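You operate a simulated robot arm through the tools that you are given. There is no shell and no other tool.

Carry out the task below with a simulated robot arm. There is one attempt and no reset: what you move stays moved.

JOB
Stand the tube and block of the card's shade on the light box and switch it on.
Fine: its knob on DAY. Set down upright: what you pick out.

It is judged by the outcome, as a careful person would: the job done as asked, and still so three seconds after it is handed in. It fails if anything else is knocked over, pushed out of place, dropped, spilled or broken.

ROBOT AND FRAMES
A 6-joint arm with a two-finger parallel gripper, fixed in place. Base frame: the origin is at the foot of the arm, x ahead of it, y to its left, z up; the work surface is at about z = 78. Units: cm, degrees, N and s.
With the tool pointing down near the work surface it reaches from about 26 to 68 cm from the base axis. Its first joint turns from -66.0 to 66.0 degrees. Payload 2.9 kg.
Tool frame: the origin (TCP) lies between the finger pads and is the grasp point; the fingertips stand 3 cm ahead of it; z points along the fingers, y is the line along which they close. The gripper opens to 11 cm. The fingers are 2 cm wide and 1 cm thick; the gripper's body (4.8 by 11.2 cm) begins 5.5 cm behind the TCP.
Orientation is that of the tool frame in the base frame, as [roll, pitch, yaw] about the fixed x, y, z axes, in that order (R = Rz(yaw) Ry(pitch) Rx(roll)). With the fingers straight down and closing along the base's y, the tool's x points along the base's -x, its y along +y and its z along -z.

CONTROLS
- The arm moves only by the tool move_arm. Its argument "plan" is a list of rows, each a list of 3 entries, a list of its own where there are three numbers: the shift along the base's x, y, z in units of 200 mm (1.0 is 200 mm), then the turn, a rotation vector about the base's x, y, z in units of 120 degrees (1.0 is 120 degrees), then the closure, from 0 (fully open) to 1 (shut). In form: [[[dx, dy, dz], [ax, ay, az], fingers], ...]. A call has 1 to 20 rows; each row is the pose to reach, as a shift and turn from the pose commanded when the call began. A call with a number of a shift or a turn outside -1 to 1 is refused whole. Each row takes 0.2 s and may step no farther than 5 cm and 8.6 degrees from the row before; otherwise, or with a gripper value out of range, the whole call is refused. A pose out of reach is approached as far as the arm can. The call stops where the force on the tool passes 40 N (or 10 N more than at its start, if that is more) or the arm is blocked; 0.2 s more then pass. The fingers move at their own pace (about 10.8 cm/s each) and stop on an object; they squeeze with about 26 N. The grip force told is the motor's: it shows also when the fingers shut on nothing. Time passes only in rows, and 0.2 s behind the last, so rows that repeat a pose let the fingers close. It gives the time, the measured TCP pose, the force on the tool (base axes), the opening and the grip force at its end, in the units of the frame above (readings bear some noise), with the torque about the TCP (base axes, N m) and any sound that the robot's microphone picked up.
- Cameras (640 x 400 px; columns grow to the right, rows downward): "scene" is fixed at [7.89, 43.31, 138.39]; the picture's right is [-0.75, -0.67, 0.00], its down [-0.37, 0.41, -0.83] and it looks along [0.55, -0.62, -0.55] (base axes); focal length 319 px, centre (320, 200). "wrist" rides on the gripper at [7.2, 1.7, -10.3] in the tool frame; the picture's right is [-0.23, 0.97, 0.00], its down [-0.76, -0.18, -0.62] and it looks along [-0.61, -0.14, 0.78] (tool axes); focal length 222 px, centre (320, 200). There is no depth. A picture from a camera that has moved, and an enlarged one, comes with that camera's place and axes in the base frame and with its lens.
- get_image(camera): a new picture of that camera. It takes no simulated time.
- inspect(camera, box): a new picture of the part [left, top, right, bottom] of that camera's present view, enlarged. It takes no simulated time.
- close_job(): hands the job in; it is judged then, once.

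Nothing tells you positions but the pictures and the camera data. Unless the task says otherwise, let go and move clear before handing in.

The tools are called after ">>>" as a command line: name --argument value ..., lists and objects as JSON in quotes. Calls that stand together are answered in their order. move_arm: Moves the arm, as the interface text tells. Its arguments: {"type":"object","properties":{"plan":{"type":"array"}},"required":["plan"]} The other tools are called the same way: get_image (camera) takes a picture; inspect (camera, box) takes an enlarged picture of a part of a camera's view; close_job () hands the job in.

At the start:

```text
t: 0.0
eef_pos: [34.73, -24.18, 115.32]
tool_rot: [180.0, 0.1, 180.0]
force: [0.4, 0.0, -0.4]
ft_torque: [0.0, 0.03, -0.01]
opening: 11.0
grasp_force: 0.0
```

scene: 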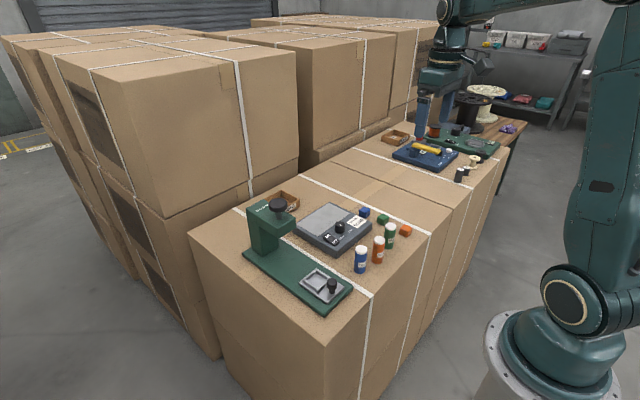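
wrist: 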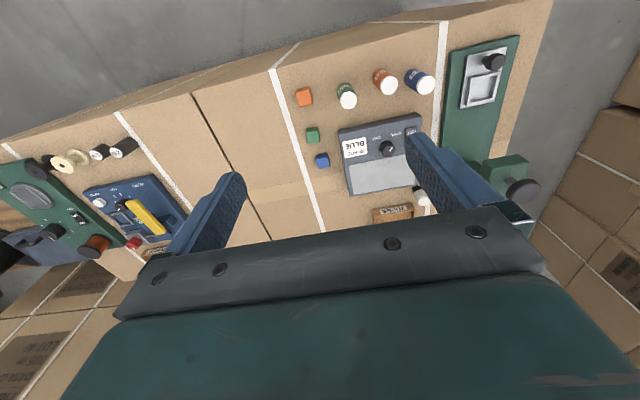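

I see a light box with a card reading "BLUE", with three tubes and three blocks near it. I'll take closer looks before moving.

>>> inspect --camera "scene" --box '[230, 170, 440, 320]'

>>> inspect --camera "wrist" --box '[270, 50, 540, 230]'

>>> inspect --camera "scene" --box '[290, 195, 380, 255]'

```text
2.67 times, centred on (335, 245) of scene
camera zoom: at [7.89, 43.31, 138.39], right [-0.75, -0.67, 0.0], down [-0.37, 0.41, -0.83], along [0.55, -0.62, -0.55], focal length 850 px, centre (280, 80)
```

zoom: 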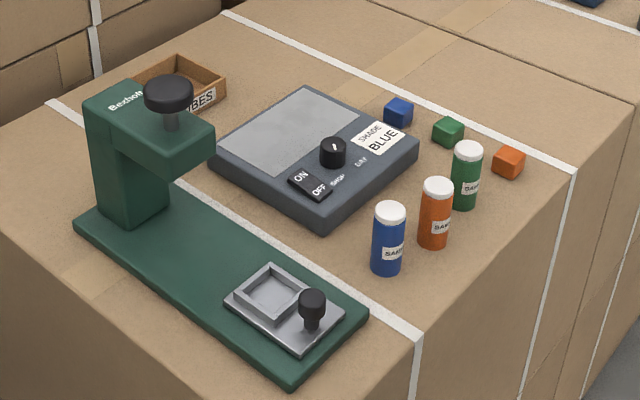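

```text
2.22 times, centred on (405, 140) of wrist
camera zoom: at [27.43, -22.52, 125.6], right [0.23, 0.97, 0.0], down [0.76, -0.18, 0.62], along [0.61, -0.14, -0.78], focal length 494 px, centre (131, 333)
```

zoom: 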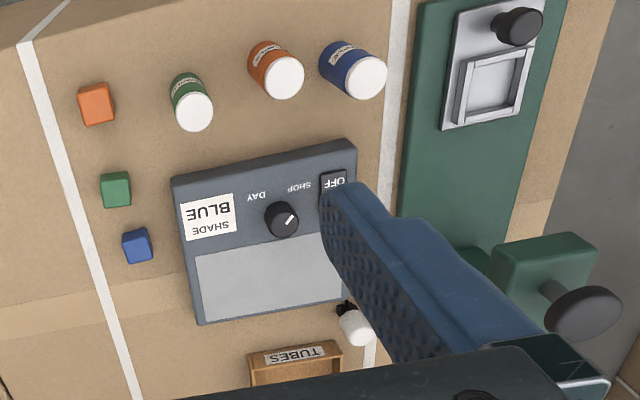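

```text
6.67 times, centred on (335, 225) of scene
camera zoom: at [7.89, 43.31, 138.39], right [-0.75, -0.67, 0.0], down [-0.37, 0.41, -0.83], along [0.55, -0.62, -0.55], focal length 2124 px, centre (220, 33)
```

zoom: 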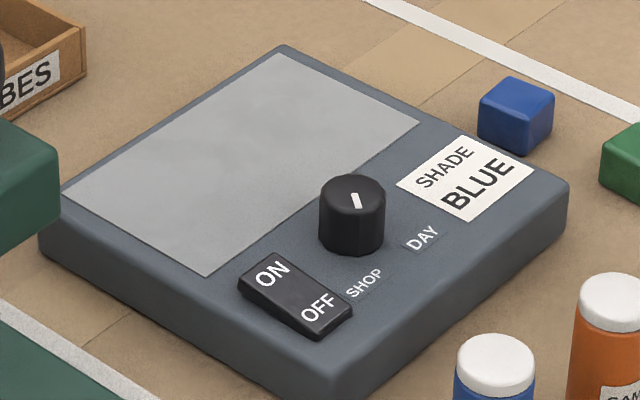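

The card says SHADE: BLUE, so I need the blue tube (about x 39, y -7.5) and the blue block (about x 52, y -27.4). The light box is centred near (52, -13). I'll move above it for a near top-down look at the knob and the rocker.

>>> move_arm --plan '[[[0.16, 0.09, -0.08], [0, 0, 0], 0], [[0.32, 0.18, -0.16], [0, 0, 0], 0], [[0.48, 0.27, -0.25], [0, 0, 0], 0], [[0.64, 0.36, -0.34], [0, 0, 0], 0], [[0.8, 0.45, -0.43], [0, 0, 0], 0], [[0.96, 0.535, -0.52], [0, 0, 0], 0], [[0.96, 0.535, -0.52], [0, 0, 0], 0]]'

```text
t: 1.6
eef_pos: [53.96, -13.3, 105.08]
tool_rot: [180.0, 0.0, -179.9]
force: [0.2, 0.1, 0.1]
ft_torque: [-0.02, 0.01, 0.03]
opening: 10.98
grasp_force: 0.0
```

The arm is now above the light box. I'll take the wrist view and enlarge it.

>>> get_image --camera "wrist"

>>> inspect --camera "wrist" --box '[240, 20, 400, 120]'

>>> get_image --camera "scene"

```text
taken
camera wrist: at [46.73, -11.69, 115.35], right [0.23, 0.97, 0.0], down [0.76, -0.18, 0.62], along [0.61, -0.14, -0.78], focal length 222 px, centre (320, 200)
```

wrist: 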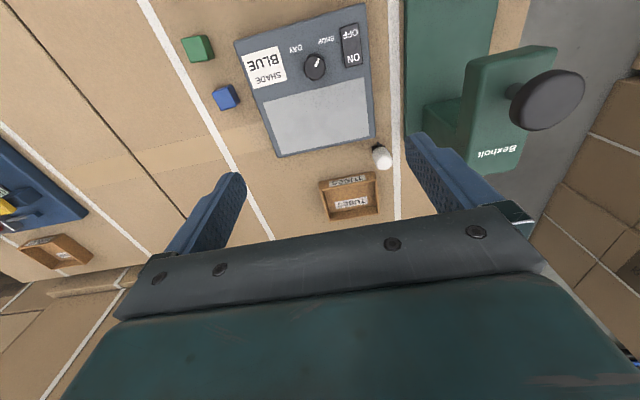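

```text
4.00 times, centred on (320, 70) of wrist
camera zoom: at [46.73, -11.69, 115.35], right [0.23, 0.97, 0.0], down [0.76, -0.18, 0.62], along [0.61, -0.14, -0.78], focal length 888 px, centre (320, 720)
```

zoom: 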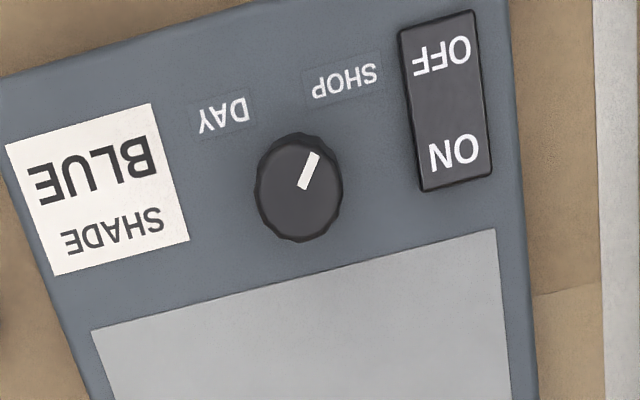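

```text
taken
```

scene: 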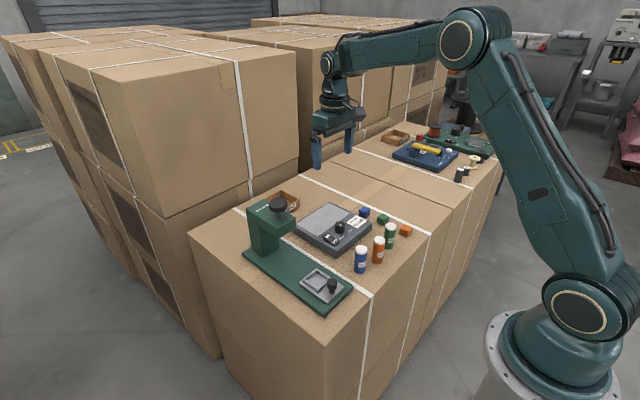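

The box is square to the base axes. Its knob is near (50.8, -13.2) and points at SHOP, and the rocker is near (49.8, -8.4) with ON at the far end. I'll go lower for a sharper look before touching anything.

>>> move_arm --plan '[[[0.01, -0.01, -0.2], [0, 0, 0], 0], [[0.02, -0.02, -0.4], [0, 0, 0], 0], [[0.025, -0.03, -0.55], [0, 0, 0], 0], [[0.025, -0.03, -0.55], [0, 0, 0], 0]]'

>>> inspect --camera "wrist" --box '[200, 0, 440, 150]'

>>> inspect --camera "scene" --box '[300, 160, 420, 260]'

```text
t: 2.6
eef_pos: [54.68, -14.15, 93.75]
tool_rot: [-180.0, 0.0, 180.0]
force: [0.0, 0.3, -0.4]
ft_torque: [0.0, 0.0, 0.0]
opening: 10.99
grasp_force: 0.1
```

```text
2.67 times, centred on (320, 75) of wrist
camera zoom: at [47.36, -12.52, 104.12], right [0.23, 0.97, 0.0], down [0.76, -0.18, 0.62], along [0.61, -0.14, -0.78], focal length 592 px, centre (320, 533)
```

zoom: 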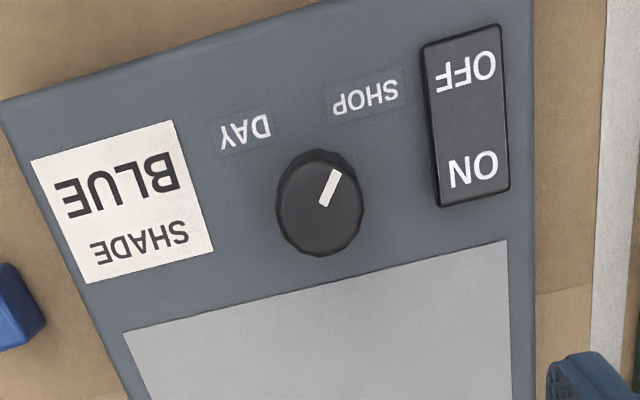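

```text
4.00 times, centred on (360, 210) of scene
camera zoom: at [7.89, 43.31, 138.39], right [-0.75, -0.67, 0.0], down [-0.37, 0.41, -0.83], along [0.55, -0.62, -0.55], focal length 1274 px, centre (160, 160)
```

zoom: 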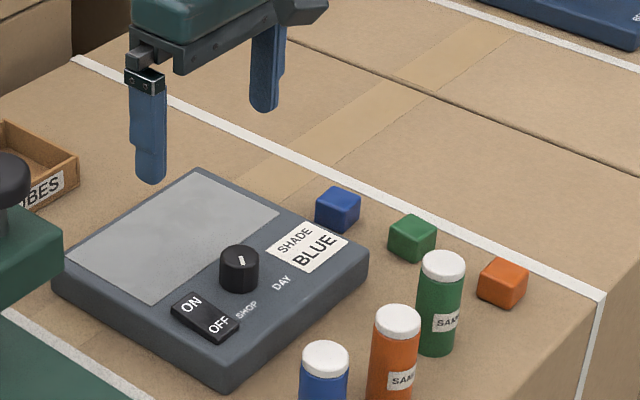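

The knob centre is at about (50.75, -13.28), with the box top at z≈81 and the knob top at about 83.2. I'll move over it, pre-turn the tool by -40° and partly close the fingers, which leaves room to turn it from SHOP to DAY.

>>> move_arm --plan '[[[-0.04, 0.01, -0.02], [0, 0, -0.0667], 0.3], [[-0.08, 0.02, -0.04], [0, 0, -0.1333], 0.6], [[-0.12, 0.03, -0.08], [0, 0, -0.2], 0.6], [[-0.16, 0.04, -0.12], [0, 0, -0.2667], 0.6], [[-0.1875, 0.0435, -0.17], [0, 0, -0.3333], 0.6], [[-0.1875, 0.0435, -0.17], [0, 0, -0.3333], 0.6]]'

>>> get_image --camera "wrist"

>>> inspect --camera "scene" --box '[290, 160, 410, 260]'

```text
t: 4.0
eef_pos: [50.72, -13.28, 90.52]
tool_rot: [-179.9, 0.0, 139.8]
force: [0.3, 0.6, 0.7]
ft_torque: [-0.01, -0.04, 0.0]
opening: 4.42
grasp_force: 0.1
```

```text
taken
camera wrist: at [46.21, -7.33, 100.76], right [0.8, 0.6, 0.0], down [0.47, -0.63, 0.62], along [0.37, -0.5, -0.78], focal length 222 px, centre (320, 200)
```

wrist: 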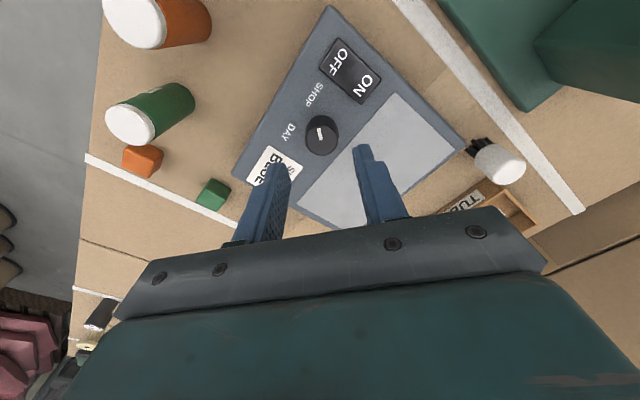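

```text
4.00 times, centred on (350, 210) of scene
camera zoom: at [7.89, 43.31, 138.39], right [-0.75, -0.67, 0.0], down [-0.37, 0.41, -0.83], along [0.55, -0.62, -0.55], focal length 1274 px, centre (200, 160)
```

zoom: 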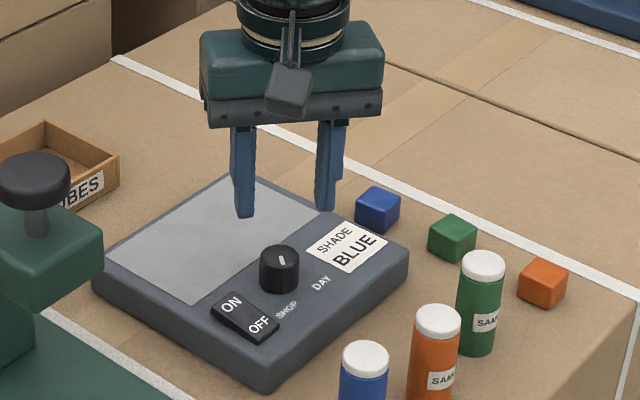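

I'll enlarge the wrist view here to refine where the knob's centre is.

>>> inspect --camera "wrist" --box '[270, 90, 374, 155]'

>>> inspect --camera "scene" --box '[325, 205, 365, 245]'

```text
6.15 times, centred on (322, 122) of wrist
camera zoom: at [46.21, -7.33, 100.76], right [0.8, 0.6, 0.0], down [0.47, -0.63, 0.62], along [0.37, -0.5, -0.78], focal length 1367 px, centre (308, 677)
```

zoom: 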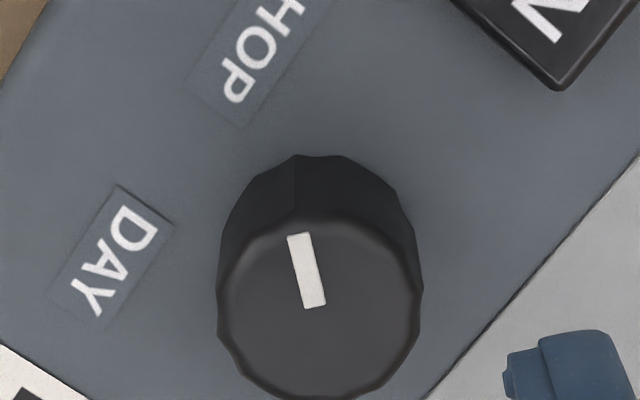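

```text
10.00 times, centred on (345, 225) of scene
camera zoom: at [7.89, 43.31, 138.39], right [-0.75, -0.67, 0.0], down [-0.37, 0.41, -0.83], along [0.55, -0.62, -0.55], focal length 3186 px, centre (70, -50)
```

zoom: 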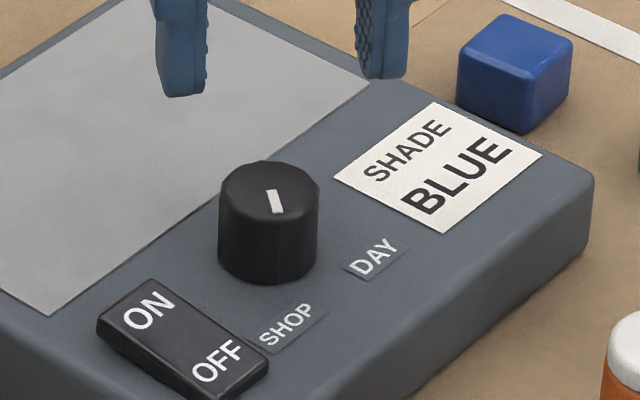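

The knob centre refines to (50.92, -13.35). Its pointer is at about 140° and DAY is at about 220°, so it needs +80°. I'll correct the position, go down around the knob and close on it.

>>> move_arm --plan '[[[0.0125, -0.0045, -0.1], [0, 0, 0], 0.6], [[0.0125, -0.0045, -0.2], [0, 0, 0], 0.6], [[0.0125, -0.0045, -0.26], [0, 0, 0], 0.6], [[0.0125, -0.0045, -0.295], [0, 0, 0], 0.6], [[0.0125, -0.0045, -0.295], [0, 0, 0], 0.6]]'

>>> inspect --camera "wrist" --box '[240, 100, 400, 200]'

>>> inspect --camera "scene" --box '[310, 190, 374, 250]'

```text
t: 5.2
eef_pos: [50.9, -13.33, 84.72]
tool_rot: [180.0, 0.0, 140.0]
force: [-0.2, -0.4, -0.1]
ft_torque: [-0.04, 0.0, -0.02]
opening: 4.41
grasp_force: 0.0
```

```text
4.00 times, centred on (320, 150) of wrist
camera zoom: at [46.46, -7.44, 94.91], right [0.8, 0.6, 0.0], down [0.47, -0.63, 0.62], along [0.37, -0.5, -0.78], focal length 888 px, centre (320, 400)
```

zoom: 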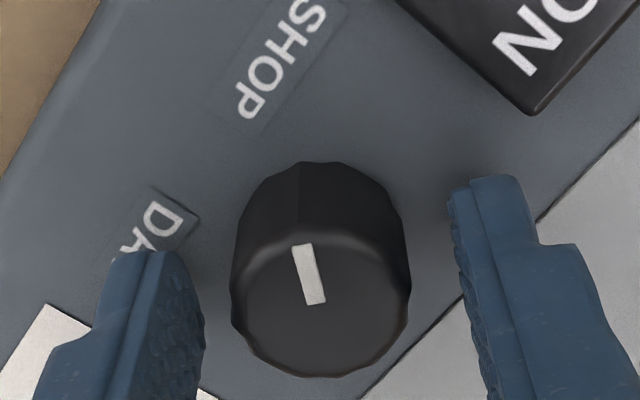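

```text
6.67 times, centred on (342, 220) of scene
camera zoom: at [7.89, 43.31, 138.39], right [-0.75, -0.67, 0.0], down [-0.37, 0.41, -0.83], along [0.55, -0.62, -0.55], focal length 2124 px, centre (173, 67)
```

zoom: 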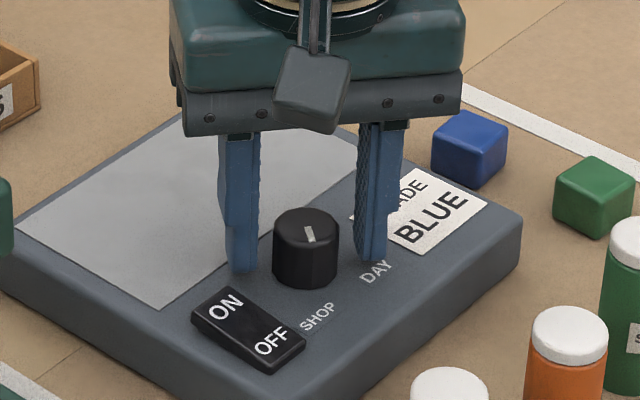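

The fingers sit evenly either side of the knob. I'll make a small correction and close on it.

>>> move_arm --plan '[[[0.006, -0.005, 0], [0, 0, 0], 0.6], [[0.006, -0.005, 0], [0, 0, 0], 0.7], [[0.006, -0.005, 0], [0, 0, 0], 0.8], [[0.006, -0.005, 0], [0, 0, 0], 1], [[0.006, -0.005, 0], [0, 0, 0], 1]]'

```text
t: 6.4
eef_pos: [50.99, -13.39, 84.63]
tool_rot: [179.9, 0.0, 140.0]
force: [-0.9, -2.1, 1.5]
ft_torque: [0.03, 0.15, 0.01]
opening: 2.72
grasp_force: 45.5
```

The knob is held at an opening of 2.72 with little side force. I'll turn it +80° now.

>>> move_arm --plan '[[[0, 0, 0], [0, 0, 0.0667], 1], [[0, 0, 0], [0, 0, 0.1333], 1], [[0, 0, 0], [0, 0, 0.2], 1], [[0, 0, 0], [0, 0, 0.2667], 1], [[0, 0, 0], [0, 0, 0.3333], 1], [[0, 0, 0], [0, 0, 0.4], 1], [[0, 0, 0], [0, 0, 0.4667], 1], [[0, 0, 0], [0, 0, 0.5333], 1], [[0, 0, 0], [0, 0, 0.6], 1], [[0, 0, 0], [0, 0, 0.6667], 1], [[0, 0, 0], [0, 0, 0.6667], 1]]'

>>> inspect --camera "wrist" --box '[240, 80, 400, 200]'

>>> inspect --camera "scene" --box '[310, 190, 374, 250]'

```text
t: 8.8
eef_pos: [51.05, -13.22, 84.58]
tool_rot: [179.9, 0.2, -139.7]
force: [6.0, 20.4, 3.8]
ft_torque: [0.22, 0.15, -0.26]
opening: 2.7
grasp_force: 45.0
```

```text
3.33 times, centred on (320, 140) of wrist
camera zoom: at [44.41, -16.69, 94.92], right [-0.46, 0.89, 0.0], down [0.7, 0.36, 0.62], along [0.55, 0.29, -0.78], focal length 740 px, centre (320, 400)
```

zoom: 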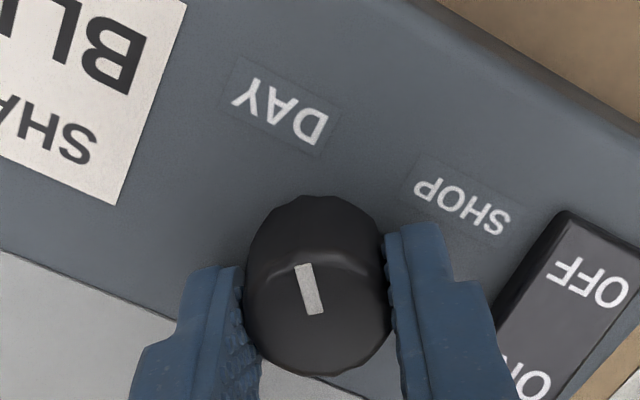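

```text
6.67 times, centred on (342, 220) of scene
camera zoom: at [7.9, 43.36, 138.37], right [-0.75, -0.67, 0.0], down [-0.37, 0.41, -0.83], along [0.55, -0.62, -0.55], focal length 2124 px, centre (173, 67)
```

zoom: 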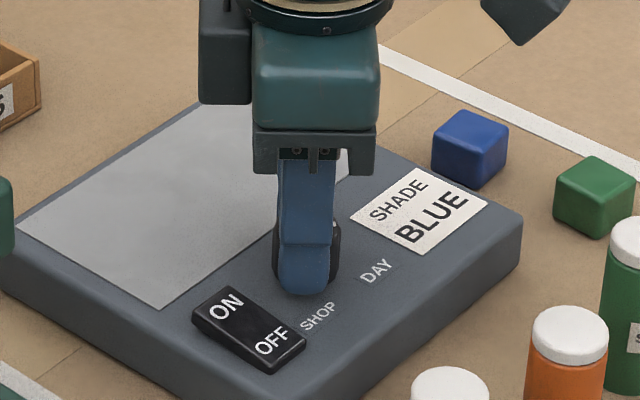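

The pointer is now close to DAY, but there's about 20 N of side load. I'll ease that off, open the fingers and rise to check the knob.

>>> move_arm --plan '[[[0.002, 0.005, 0], [0, 0, 0], 1], [[0.003, 0.01, 0], [0, 0, 0], 1], [[0.003, 0.01, 0], [0, 0, 0], 0.6], [[0.003, 0.01, 0], [0, 0, 0], 0.6], [[0.003, 0.01, 0.1], [0, 0, 0], 0.6], [[0.003, 0.01, 0.25], [0, 0, 0], 0.6], [[0.003, 0.01, 0.25], [0, 0, 0], 0.6]]'

>>> inspect --camera "wrist" --box '[240, 60, 400, 160]'

>>> inspect --camera "scene" --box '[310, 190, 374, 250]'

```text
t: 10.4
eef_pos: [51.13, -13.11, 89.7]
tool_rot: [179.9, -0.1, -140.0]
force: [-0.2, -0.1, 0.5]
ft_torque: [0.0, 0.06, 0.03]
opening: 4.43
grasp_force: 0.0
```

```text
4.00 times, centred on (320, 110) of wrist
camera zoom: at [44.47, -16.65, 99.98], right [-0.45, 0.89, 0.0], down [0.7, 0.35, 0.62], along [0.56, 0.28, -0.78], focal length 888 px, centre (320, 560)
```

zoom: 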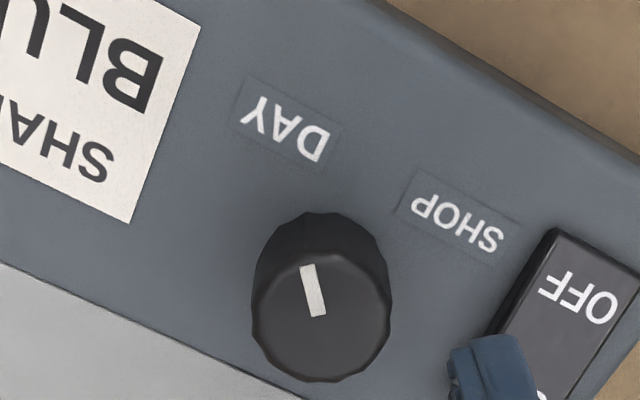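

```text
6.67 times, centred on (342, 220) of scene
camera zoom: at [7.89, 43.31, 138.39], right [-0.75, -0.67, 0.0], down [-0.37, 0.41, -0.83], along [0.55, -0.62, -0.55], focal length 2124 px, centre (173, 67)
```

zoom: 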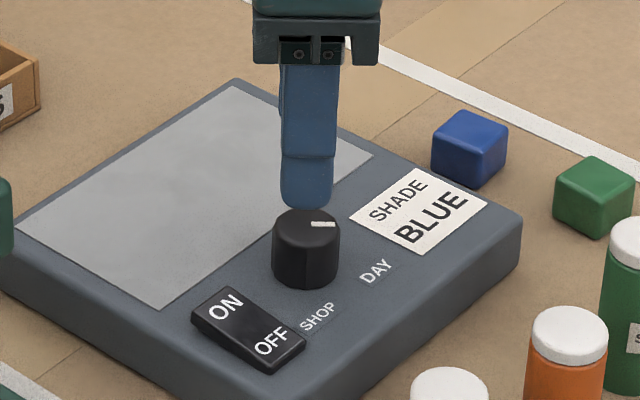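

The pointer is within about 1° of DAY. Next I'll square up the tool, close the fingers and stop just above the ON end of the rocker, near (51.5, -8.45).

>>> move_arm --plan '[[[0.005, 0.05, 0.02], [0, 0, -0.0667], 0.8], [[0.01, 0.1, 0.02], [0, 0, -0.1333], 1], [[0.015, 0.15, 0], [0, 0, -0.2], 1], [[0.02, 0.2, -0.04], [0, 0, -0.2667], 1], [[0.02, 0.2375, -0.1], [0, 0, -0.3333], 1], [[0.02, 0.2375, -0.14], [0, 0, -0.3333], 1], [[0.02, 0.2375, -0.14], [0, 0, -0.3333], 1]]'

>>> inspect --camera "wrist" --box '[220, 80, 420, 205]'

>>> inspect --camera "scene" --box '[290, 180, 386, 250]'

```text
t: 12.0
eef_pos: [51.67, -8.48, 86.85]
tool_rot: [180.0, 0.0, 180.0]
force: [0.9, 0.1, -0.9]
ft_torque: [0.01, -0.01, -0.02]
opening: 0.03
grasp_force: 25.9
```

```text
3.20 times, centred on (320, 142) of wrist
camera zoom: at [44.36, -6.81, 97.05], right [0.23, 0.97, 0.0], down [0.76, -0.18, 0.62], along [0.61, -0.14, -0.78], focal length 711 px, centre (320, 384)
```

zoom: 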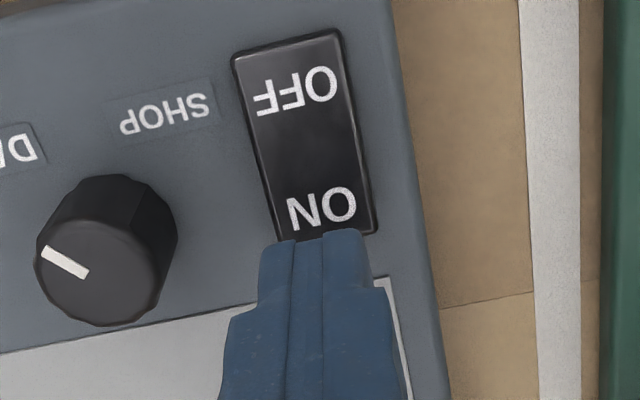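

```text
5.71 times, centred on (338, 215) of scene
camera zoom: at [7.89, 43.31, 138.39], right [-0.75, -0.67, 0.0], down [-0.37, 0.41, -0.83], along [0.55, -0.62, -0.55], focal length 1820 px, centre (217, 114)
```

zoom: 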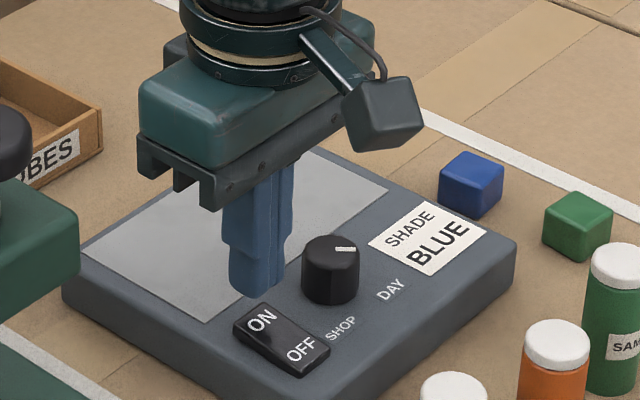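

The fingertips are lined up over the ON end. I'll shift a touch toward the pivot and press down in small steps.

>>> move_arm --plan '[[[-0.01, 0.002, -0.03], [0, 0, 0], 1], [[-0.01, 0.002, -0.06], [0, 0, 0], 1], [[-0.01, 0.002, -0.075], [0, 0, 0], 1], [[-0.01, 0.002, -0.085], [0, 0, 0], 1], [[-0.01, 0.002, -0.095], [0, 0, 0], 1], [[-0.01, 0.002, -0.105], [0, 0, 0], 1]]'

>>> inspect --camera "scene" --box '[290, 180, 386, 250]'

```text
t: 13.4
eef_pos: [51.36, -8.38, 84.85]
tool_rot: [180.0, 0.1, -180.0]
force: [-2.9, 0.7, 13.6]
ft_torque: [0.03, 0.25, 0.02]
opening: 0.0
grasp_force: 26.0
```

```text
5.71 times, centred on (338, 215) of scene
camera zoom: at [7.86, 43.31, 138.39], right [-0.75, -0.67, 0.0], down [-0.37, 0.41, -0.83], along [0.55, -0.62, -0.55], focal length 1820 px, centre (217, 114)
```

zoom: 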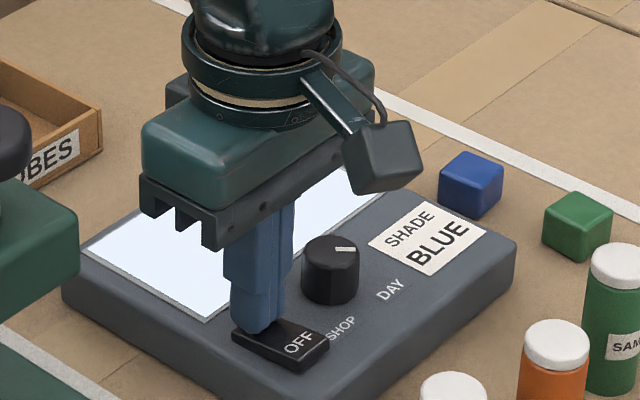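

The panel lit up under the press. I'll lift clear and confirm that it stays on and the knob hasn't moved.

>>> move_arm --plan '[[[0, 0, 0.1], [0, 0, 0], 1], [[0, 0, 0.3], [0, 0, 0], 0.8], [[-0.15, 0, 0.5], [0, 0, 0], 0.5], [[-0.35, -0.02, 0.6], [0, 0, 0], 0.3], [[-0.5, -0.02, 0.6], [0, 0, 0], 0], [[-0.5, -0.02, 0.6], [0, 0, 0], 0]]'

>>> get_image --camera "wrist"

>>> inspect --camera "scene" --box '[290, 190, 418, 280]'

```text
t: 14.8
eef_pos: [41.21, -8.6, 96.91]
tool_rot: [-180.0, 0.1, -180.0]
force: [0.5, -0.1, -0.1]
ft_torque: [-0.02, 0.01, -0.03]
opening: 11.02
grasp_force: 0.0
```

```text
taken
camera wrist: at [33.95, -7.02, 107.15], right [0.23, 0.97, 0.0], down [0.76, -0.18, 0.62], along [0.61, -0.14, -0.78], focal length 222 px, centre (320, 200)
```

wrist: 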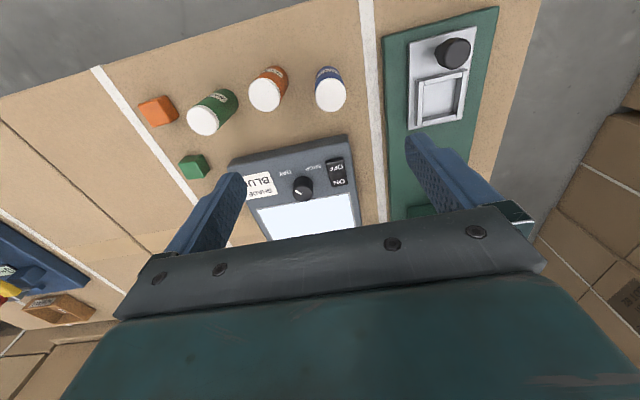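

```text
4.44 times, centred on (354, 235) of scene
camera zoom: at [7.89, 43.31, 138.39], right [-0.75, -0.67, 0.0], down [-0.37, 0.41, -0.83], along [0.55, -0.62, -0.55], focal length 1416 px, centre (169, 44)
```

zoom: 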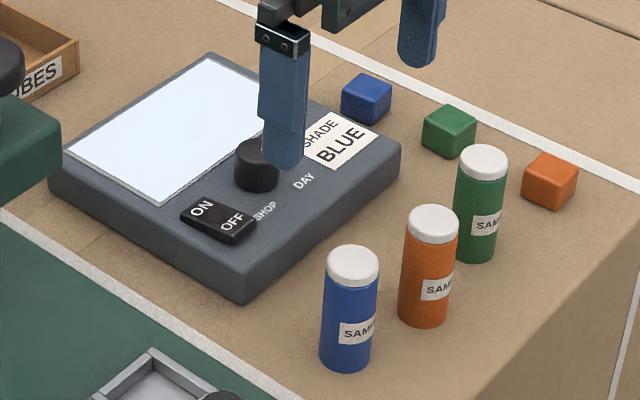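

The light box is on and stays on. I'll take precise views of the blue tube before picking it up.

>>> inspect --camera "wrist" --box '[240, 50, 368, 130]'

>>> inspect --camera "scene" --box '[340, 230, 400, 280]'

>>> inspect --camera "wrist" --box '[240, 130, 368, 210]'

```text
5.00 times, centred on (304, 90) of wrist
camera zoom: at [33.95, -7.02, 107.15], right [0.23, 0.97, 0.0], down [0.76, -0.18, 0.62], along [0.61, -0.14, -0.78], focal length 1111 px, centre (400, 750)
```

zoom: 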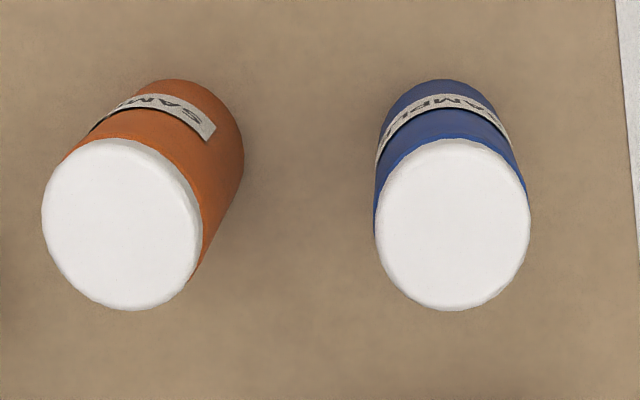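

```text
8.00 times, centred on (370, 255) of scene
camera zoom: at [7.89, 43.31, 138.39], right [-0.75, -0.67, 0.0], down [-0.37, 0.41, -0.83], along [0.55, -0.62, -0.55], focal length 2548 px, centre (-80, -240)
```

zoom: 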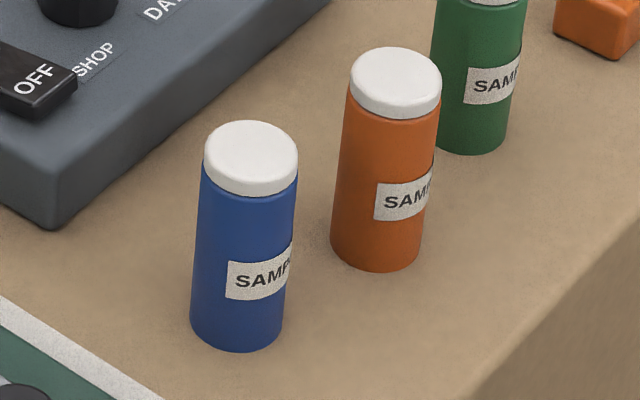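

```text
5.00 times, centred on (304, 170) of wrist
camera zoom: at [33.95, -7.02, 107.15], right [0.23, 0.97, 0.0], down [0.76, -0.18, 0.62], along [0.61, -0.14, -0.78], focal length 1111 px, centre (400, 350)
```

zoom: 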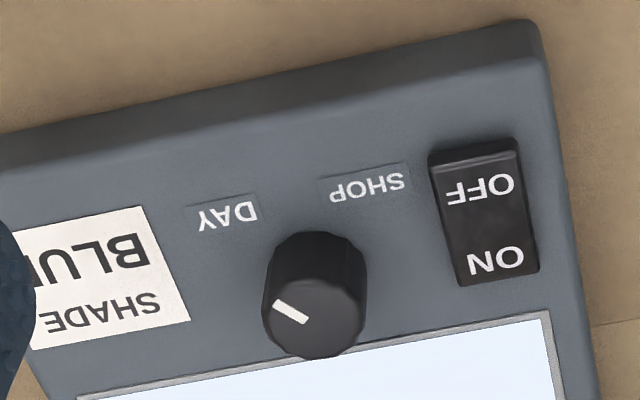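

The blue tube stands at (39.2, -7.25), about 2.8 cm across with its top at z≈85.4. I'll line up above it with the fingers part open so they clear the orange tube.

>>> move_arm --plan '[[[-0.05, 0.04, -0.1], [0, 0, 0], 0.58], [[-0.1, 0.0725, -0.25], [0, 0, 0], 0.58], [[-0.1, 0.0725, -0.33], [0, 0, 0], 0.58], [[-0.1, 0.0725, -0.33], [0, 0, 0], 0.58]]'

>>> get_image --camera "wrist"

>>> inspect --camera "scene" --box '[320, 200, 420, 280]'

```text
t: 15.8
eef_pos: [39.13, -7.38, 90.14]
tool_rot: [-179.9, -0.1, 180.0]
force: [0.5, -0.3, 0.4]
ft_torque: [0.0, 0.05, 0.02]
opening: 4.62
grasp_force: 0.0
```

```text
taken
camera wrist: at [31.92, -5.68, 100.41], right [0.23, 0.97, 0.0], down [0.76, -0.18, 0.62], along [0.61, -0.14, -0.78], focal length 222 px, centre (320, 200)
```

wrist: 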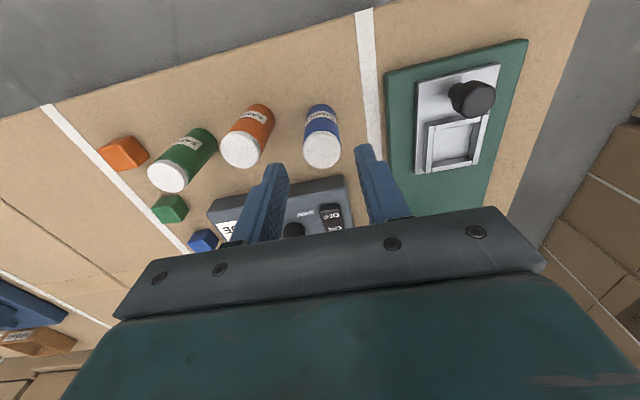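

```text
5.00 times, centred on (370, 240) of scene
camera zoom: at [7.89, 43.31, 138.39], right [-0.75, -0.67, 0.0], down [-0.37, 0.41, -0.83], along [0.55, -0.62, -0.55], focal length 1593 px, centre (70, 0)
```

zoom: 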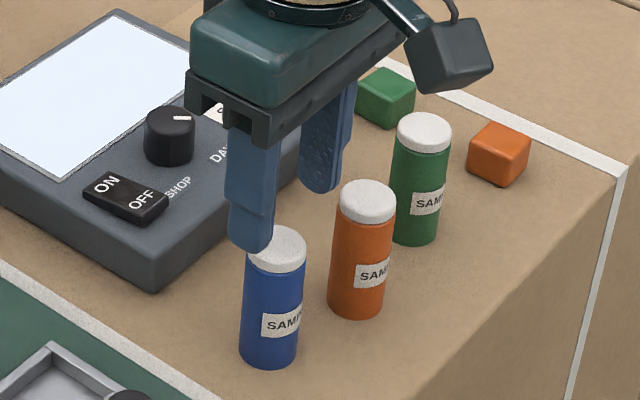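

The tube lines up between the fingers to within about 1 mm. I'll go down around it and close.

>>> move_arm --plan '[[[0.002, 0.005, -0.1], [0, 0, 0], 0.58], [[0.002, 0.005, -0.2], [0, 0, 0], 0.58], [[0.002, 0.005, -0.3], [0, 0, 0], 0.58], [[0.002, 0.005, -0.37], [0, 0, 0], 0.58], [[0.002, 0.005, -0.405], [0, 0, 0], 0.58], [[0.002, 0.005, -0.405], [0, 0, 0], 0.58], [[0.002, 0.005, -0.405], [0, 0, 0], 0.66], [[0.002, 0.005, -0.405], [0, 0, 0], 0.74], [[0.002, 0.005, -0.405], [0, 0, 0], 0.9], [[0.002, 0.005, -0.405], [0, 0, 0], 0.9]]'

>>> inspect --camera "scene" --box '[320, 200, 420, 280]'

>>> get_image --camera "wrist"

```text
t: 18.0
eef_pos: [39.36, -7.21, 81.94]
tool_rot: [-179.9, 0.0, -180.0]
force: [-0.2, 0.2, 0.8]
ft_torque: [-0.02, -0.01, 0.01]
opening: 2.91
grasp_force: 26.3
```

```text
5.00 times, centred on (370, 240) of scene
camera zoom: at [7.89, 43.31, 138.39], right [-0.75, -0.67, 0.0], down [-0.37, 0.41, -0.83], along [0.55, -0.62, -0.55], focal length 1593 px, centre (70, 0)
```

zoom: 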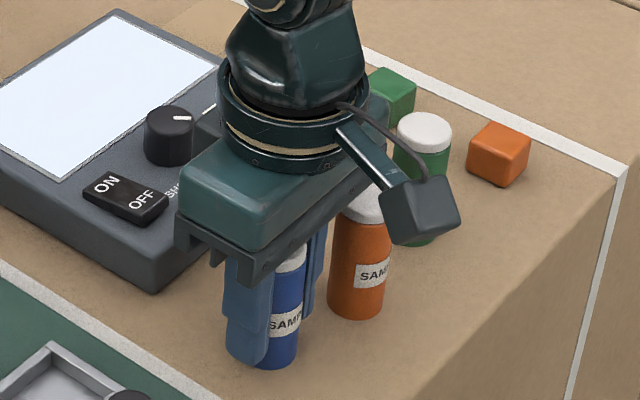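

```text
taken
camera wrist: at [32.07, -5.59, 92.29], right [0.23, 0.97, 0.0], down [0.76, -0.18, 0.62], along [0.61, -0.14, -0.78], focal length 222 px, centre (320, 200)
```

wrist: 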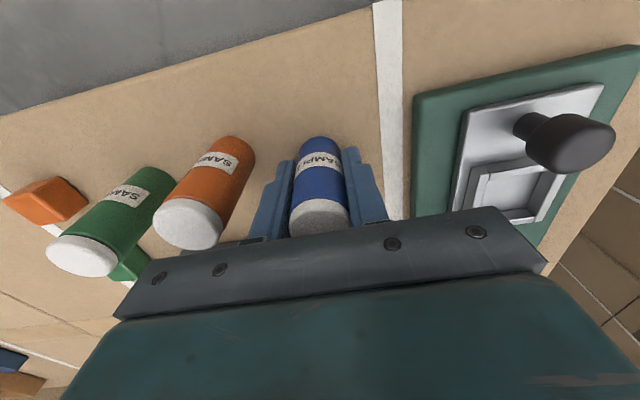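

The tube is gripped at 2.91 cm with 26 N. I'll lift it clear and carry it over the lit plate, which spans about x 53.9–62.3 and y -22 to -7.4.

>>> move_arm --plan '[[[0, 0, 0.05], [0, 0, 0], 0.9], [[0, 0, 0.15], [0, 0, 0], 0.9], [[0, 0, 0.3], [0, 0, 0], 0.9], [[0.02, -0.005, 0.45], [0, 0, 0], 0.9], [[0.08, -0.02, 0.6], [0, 0, 0], 0.9], [[0.22, -0.05, 0.7], [0, 0, 0], 0.9], [[0.4, -0.09, 0.7], [0, 0, 0], 0.9], [[0.58, -0.135, 0.7], [0, 0, 0], 0.9], [[0.76, -0.175, 0.7], [0, 0, 0], 0.9], [[0.9, -0.205, 0.7], [0, 0, 0], 0.9], [[0.945, -0.215, 0.7], [0, 0, 0], 0.9], [[0.945, -0.215, 0.7], [0, 0, 0], 0.9]]'

>>> get_image --camera "scene"

>>> get_image --camera "wrist"

```text
t: 20.6
eef_pos: [58.22, -11.6, 95.97]
tool_rot: [180.0, 0.0, -180.0]
force: [0.0, 0.4, -0.6]
ft_torque: [0.03, -0.01, -0.02]
opening: 2.92
grasp_force: 25.9
```

```text
taken
```

scene: 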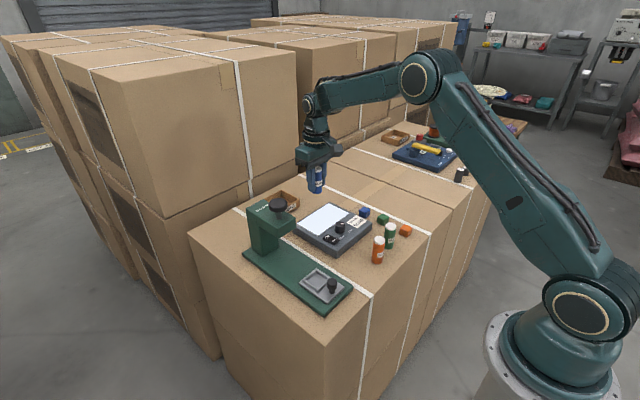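

```text
taken
camera wrist: at [50.96, -10.06, 106.3], right [0.23, 0.97, 0.0], down [0.76, -0.18, 0.62], along [0.61, -0.14, -0.78], focal length 222 px, centre (320, 200)
```

wrist: 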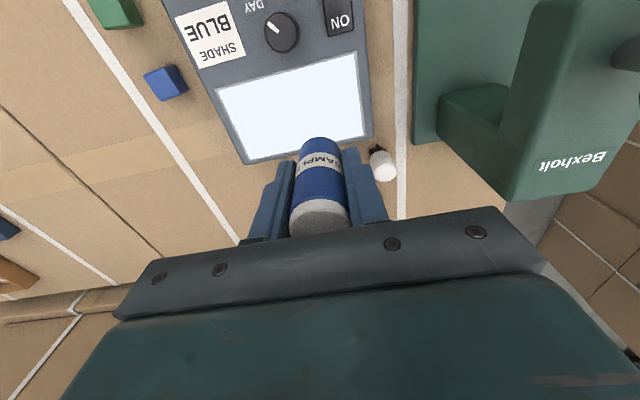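

The tube hangs straight over the plate. I'll lower it to just above the surface.

>>> move_arm --plan '[[[0, 0, -0.1], [0, 0, 0], 0.9], [[0, 0, -0.23], [0, 0, 0], 0.9], [[0, 0, -0.36], [0, 0, 0], 0.9], [[0, 0, -0.44], [0, 0, 0], 0.9], [[0, 0, -0.49], [0, 0, 0], 0.9], [[0, 0, -0.505], [0, 0, 0], 0.9], [[0, 0, -0.505], [0, 0, 0], 0.9]]'

>>> inspect --camera "scene" --box '[280, 170, 380, 250]'

>>> get_image --camera "wrist"

```text
t: 22.2
eef_pos: [58.32, -11.55, 85.84]
tool_rot: [-180.0, 0.0, 180.0]
force: [-0.1, 0.0, -0.4]
ft_torque: [0.01, 0.0, 0.0]
opening: 2.93
grasp_force: 26.0
```

```text
5.00 times, centred on (330, 210) of scene
camera zoom: at [7.89, 43.31, 138.39], right [-0.75, -0.67, 0.0], down [-0.37, 0.41, -0.83], along [0.55, -0.62, -0.55], focal length 1593 px, centre (270, 150)
```

zoom: 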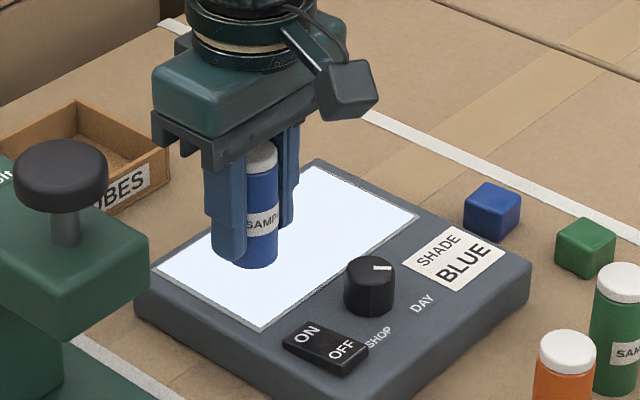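

```text
taken
camera wrist: at [50.98, -9.94, 96.13], right [0.23, 0.97, 0.0], down [0.76, -0.18, 0.62], along [0.61, -0.14, -0.78], focal length 222 px, centre (320, 200)
```

wrist: 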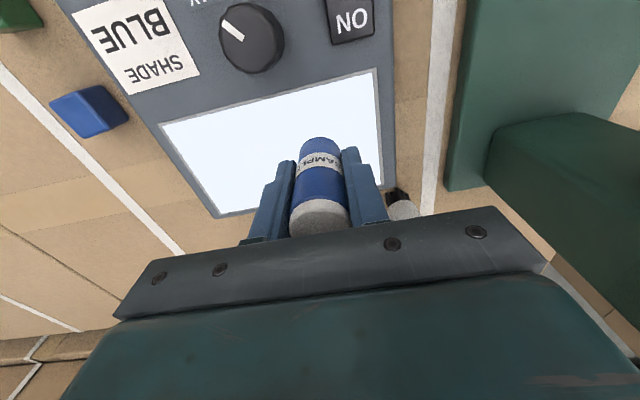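

The tube is well placed over the plate, about 0.7 cm up. I'll lower it in fine steps and watch for contact force.

>>> move_arm --plan '[[[0, 0, -0.015], [0, 0, 0], 0.9], [[0, 0, -0.025], [0, 0, 0], 0.9], [[0, 0, -0.03], [0, 0, 0], 0.9], [[0, 0, -0.034], [0, 0, 0], 0.9], [[0, 0, -0.034], [0, 0, 0], 0.9]]'

```text
t: 23.4
eef_pos: [58.23, -11.53, 85.27]
tool_rot: [-179.9, 0.0, 180.0]
force: [-0.1, 0.2, -1.1]
ft_torque: [-0.01, 0.0, 0.0]
opening: 2.92
grasp_force: 25.5
```

No contact yet at z≈85.2. I'll keep going down a millimetre at a time.

>>> move_arm --plan '[[[0, 0, -0.005], [0, 0, 0], 0.9], [[0, 0, -0.01], [0, 0, 0], 0.9], [[0, 0, -0.01], [0, 0, 0], 0.9]]'

```text
t: 24.2
eef_pos: [58.16, -11.56, 85.09]
tool_rot: [-180.0, 0.0, -180.0]
force: [-2.3, 0.2, 6.6]
ft_torque: [0.02, 0.11, 0.0]
opening: 2.92
grasp_force: 25.6
```

The tube is resting on the plate, with 6.6 N pushing up. I'll open gently and lift straight up.

>>> move_arm --plan '[[[0, 0, 0], [0, 0, 0], 0.7], [[0, 0, 0], [0, 0, 0], 0.62], [[0, 0, 0], [0, 0, 0], 0.55], [[0, 0, 0], [0, 0, 0], 0.55], [[0, 0, 0.05], [0, 0, 0], 0.55], [[0, 0, 0.2], [0, 0, 0], 0.55], [[0, 0, 0.4], [0, 0, 0], 0.55], [[0, 0, 0.6], [0, 0, 0], 0.55], [[0, 0, 0.6], [0, 0, 0], 0.55]]'

>>> inspect --camera "scene" --box '[280, 170, 380, 250]'

>>> get_image --camera "wrist"

```text
t: 26.2
eef_pos: [58.09, -11.53, 96.9]
tool_rot: [180.0, 0.0, 180.0]
force: [-0.9, 0.2, -0.7]
ft_torque: [-0.02, -0.01, 0.0]
opening: 4.94
grasp_force: 0.0
```

```text
5.00 times, centred on (330, 210) of scene
camera zoom: at [7.89, 43.31, 138.39], right [-0.75, -0.67, 0.0], down [-0.37, 0.41, -0.83], along [0.55, -0.62, -0.55], focal length 1593 px, centre (270, 150)
```

zoom: 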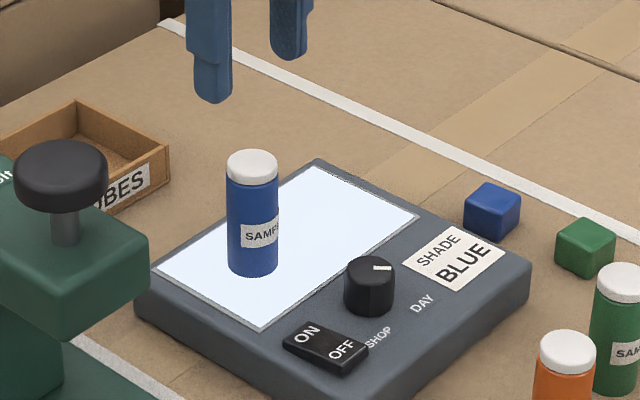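

```text
taken
camera wrist: at [50.89, -9.85, 107.29], right [0.23, 0.97, 0.0], down [0.76, -0.18, 0.62], along [0.61, -0.14, -0.78], focal length 222 px, centre (320, 200)
```

wrist: 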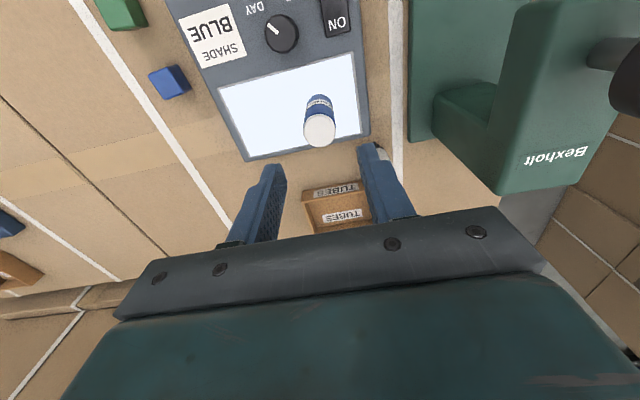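

The blue tube is standing upright on the lit plate. Next I'll move over the blue block and check how it's turned.

>>> move_arm --plan '[[[-0.03, -0.15, 0], [0, 0, 0], 0.55], [[-0.06, -0.35, 0], [0, 0, 0], 0.5], [[-0.1, -0.55, 0], [0, 0, 0], 0.5], [[-0.15, -0.73, -0.04], [0, 0, 0], 0.5], [[-0.18, -0.8225, -0.095], [0, 0, 0], 0.5], [[-0.18, -0.8225, -0.095], [0, 0, 0], 0.5]]'

>>> get_image --camera "wrist"

>>> inspect --camera "wrist" --box '[260, 40, 420, 140]'

>>> inspect --camera "scene" --box '[335, 180, 415, 240]'

```text
t: 27.6
eef_pos: [54.8, -28.08, 95.11]
tool_rot: [180.0, 0.0, -180.0]
force: [-0.2, -0.8, -0.6]
ft_torque: [0.01, 0.04, 0.03]
opening: 5.48
grasp_force: 0.2
```

```text
taken
camera wrist: at [47.51, -26.47, 105.42], right [0.23, 0.97, 0.0], down [0.76, -0.18, 0.62], along [0.61, -0.14, -0.78], focal length 222 px, centre (320, 200)
```

wrist: 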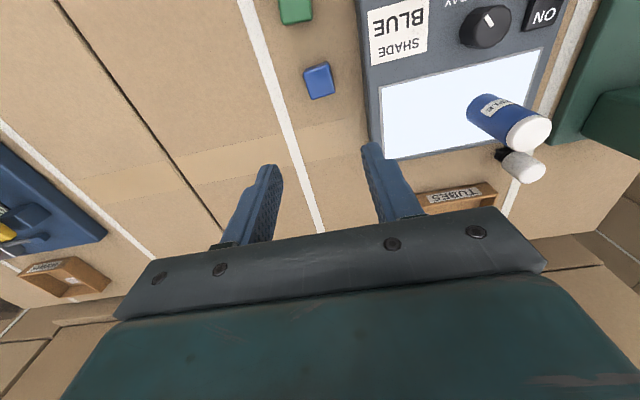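

```text
4.00 times, centred on (340, 90) of wrist
camera zoom: at [47.51, -26.47, 105.42], right [0.23, 0.97, 0.0], down [0.76, -0.18, 0.62], along [0.61, -0.14, -0.78], focal length 888 px, centre (240, 640)
```

zoom: 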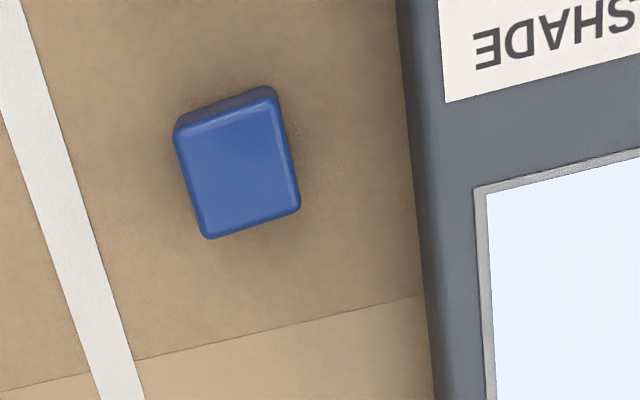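

```text
6.67 times, centred on (375, 210) of scene
camera zoom: at [7.89, 43.31, 138.39], right [-0.75, -0.67, 0.0], down [-0.37, 0.41, -0.83], along [0.55, -0.62, -0.55], focal length 2124 px, centre (-47, 133)
```

zoom: 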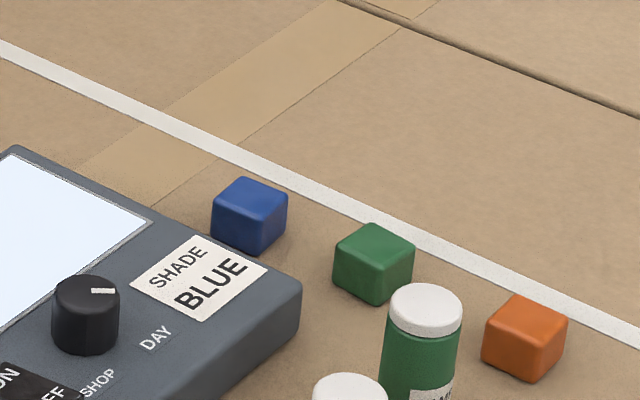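

The blue block is about a 2.5 cm cube at (52.1, -27.55), turned roughly +4°. I'll line up over it with the same small turn.

>>> move_arm --plan '[[[-0.06, 0.015, -0.1], [0, 0, 0.0333], 0.58], [[-0.1315, 0.029, -0.25], [0, 0, 0.0333], 0.58], [[-0.1315, 0.029, -0.38], [0, 0, 0.0333], 0.58], [[-0.1315, 0.029, -0.42], [0, 0, 0.0333], 0.58], [[-0.1315, 0.029, -0.42], [0, 0, 0.0333], 0.58]]'

>>> inspect --camera "wrist" --box '[220, 80, 420, 205]'

>>> inspect --camera "scene" --box '[325, 170, 415, 240]'

```text
t: 28.8
eef_pos: [52.01, -27.22, 86.65]
tool_rot: [180.0, -0.1, -176.0]
force: [0.8, -0.5, -0.7]
ft_torque: [-0.03, -0.01, -0.02]
opening: 4.6
grasp_force: 0.1
```

```text
3.20 times, centred on (320, 142) of wrist
camera zoom: at [44.64, -26.15, 97.04], right [0.16, 0.99, 0.0], down [0.77, -0.12, 0.62], along [0.62, -0.1, -0.78], focal length 711 px, centre (320, 384)
```

zoom: 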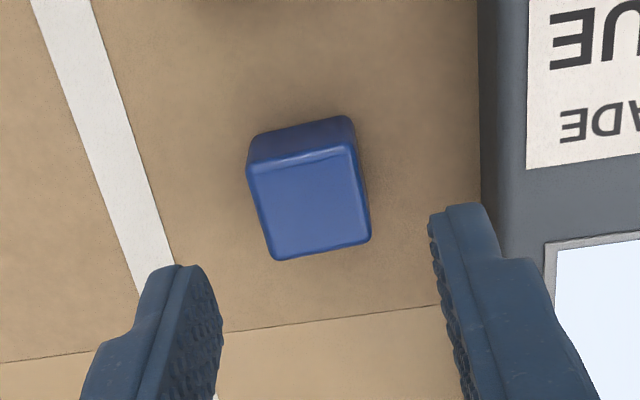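

```text
5.71 times, centred on (370, 205) of scene
camera zoom: at [7.89, 43.31, 138.39], right [-0.75, -0.67, 0.0], down [-0.37, 0.41, -0.83], along [0.55, -0.62, -0.55], focal length 1820 px, centre (34, 171)
```

zoom: 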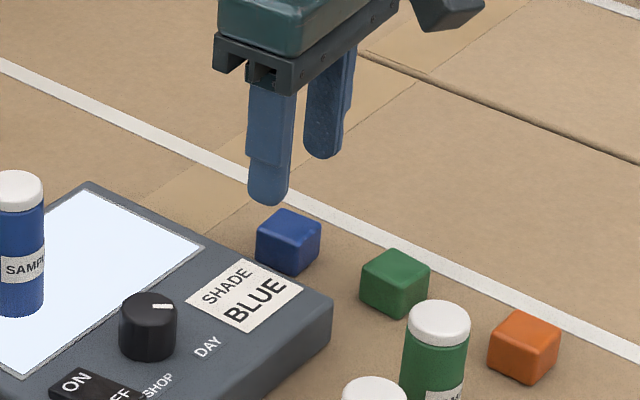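

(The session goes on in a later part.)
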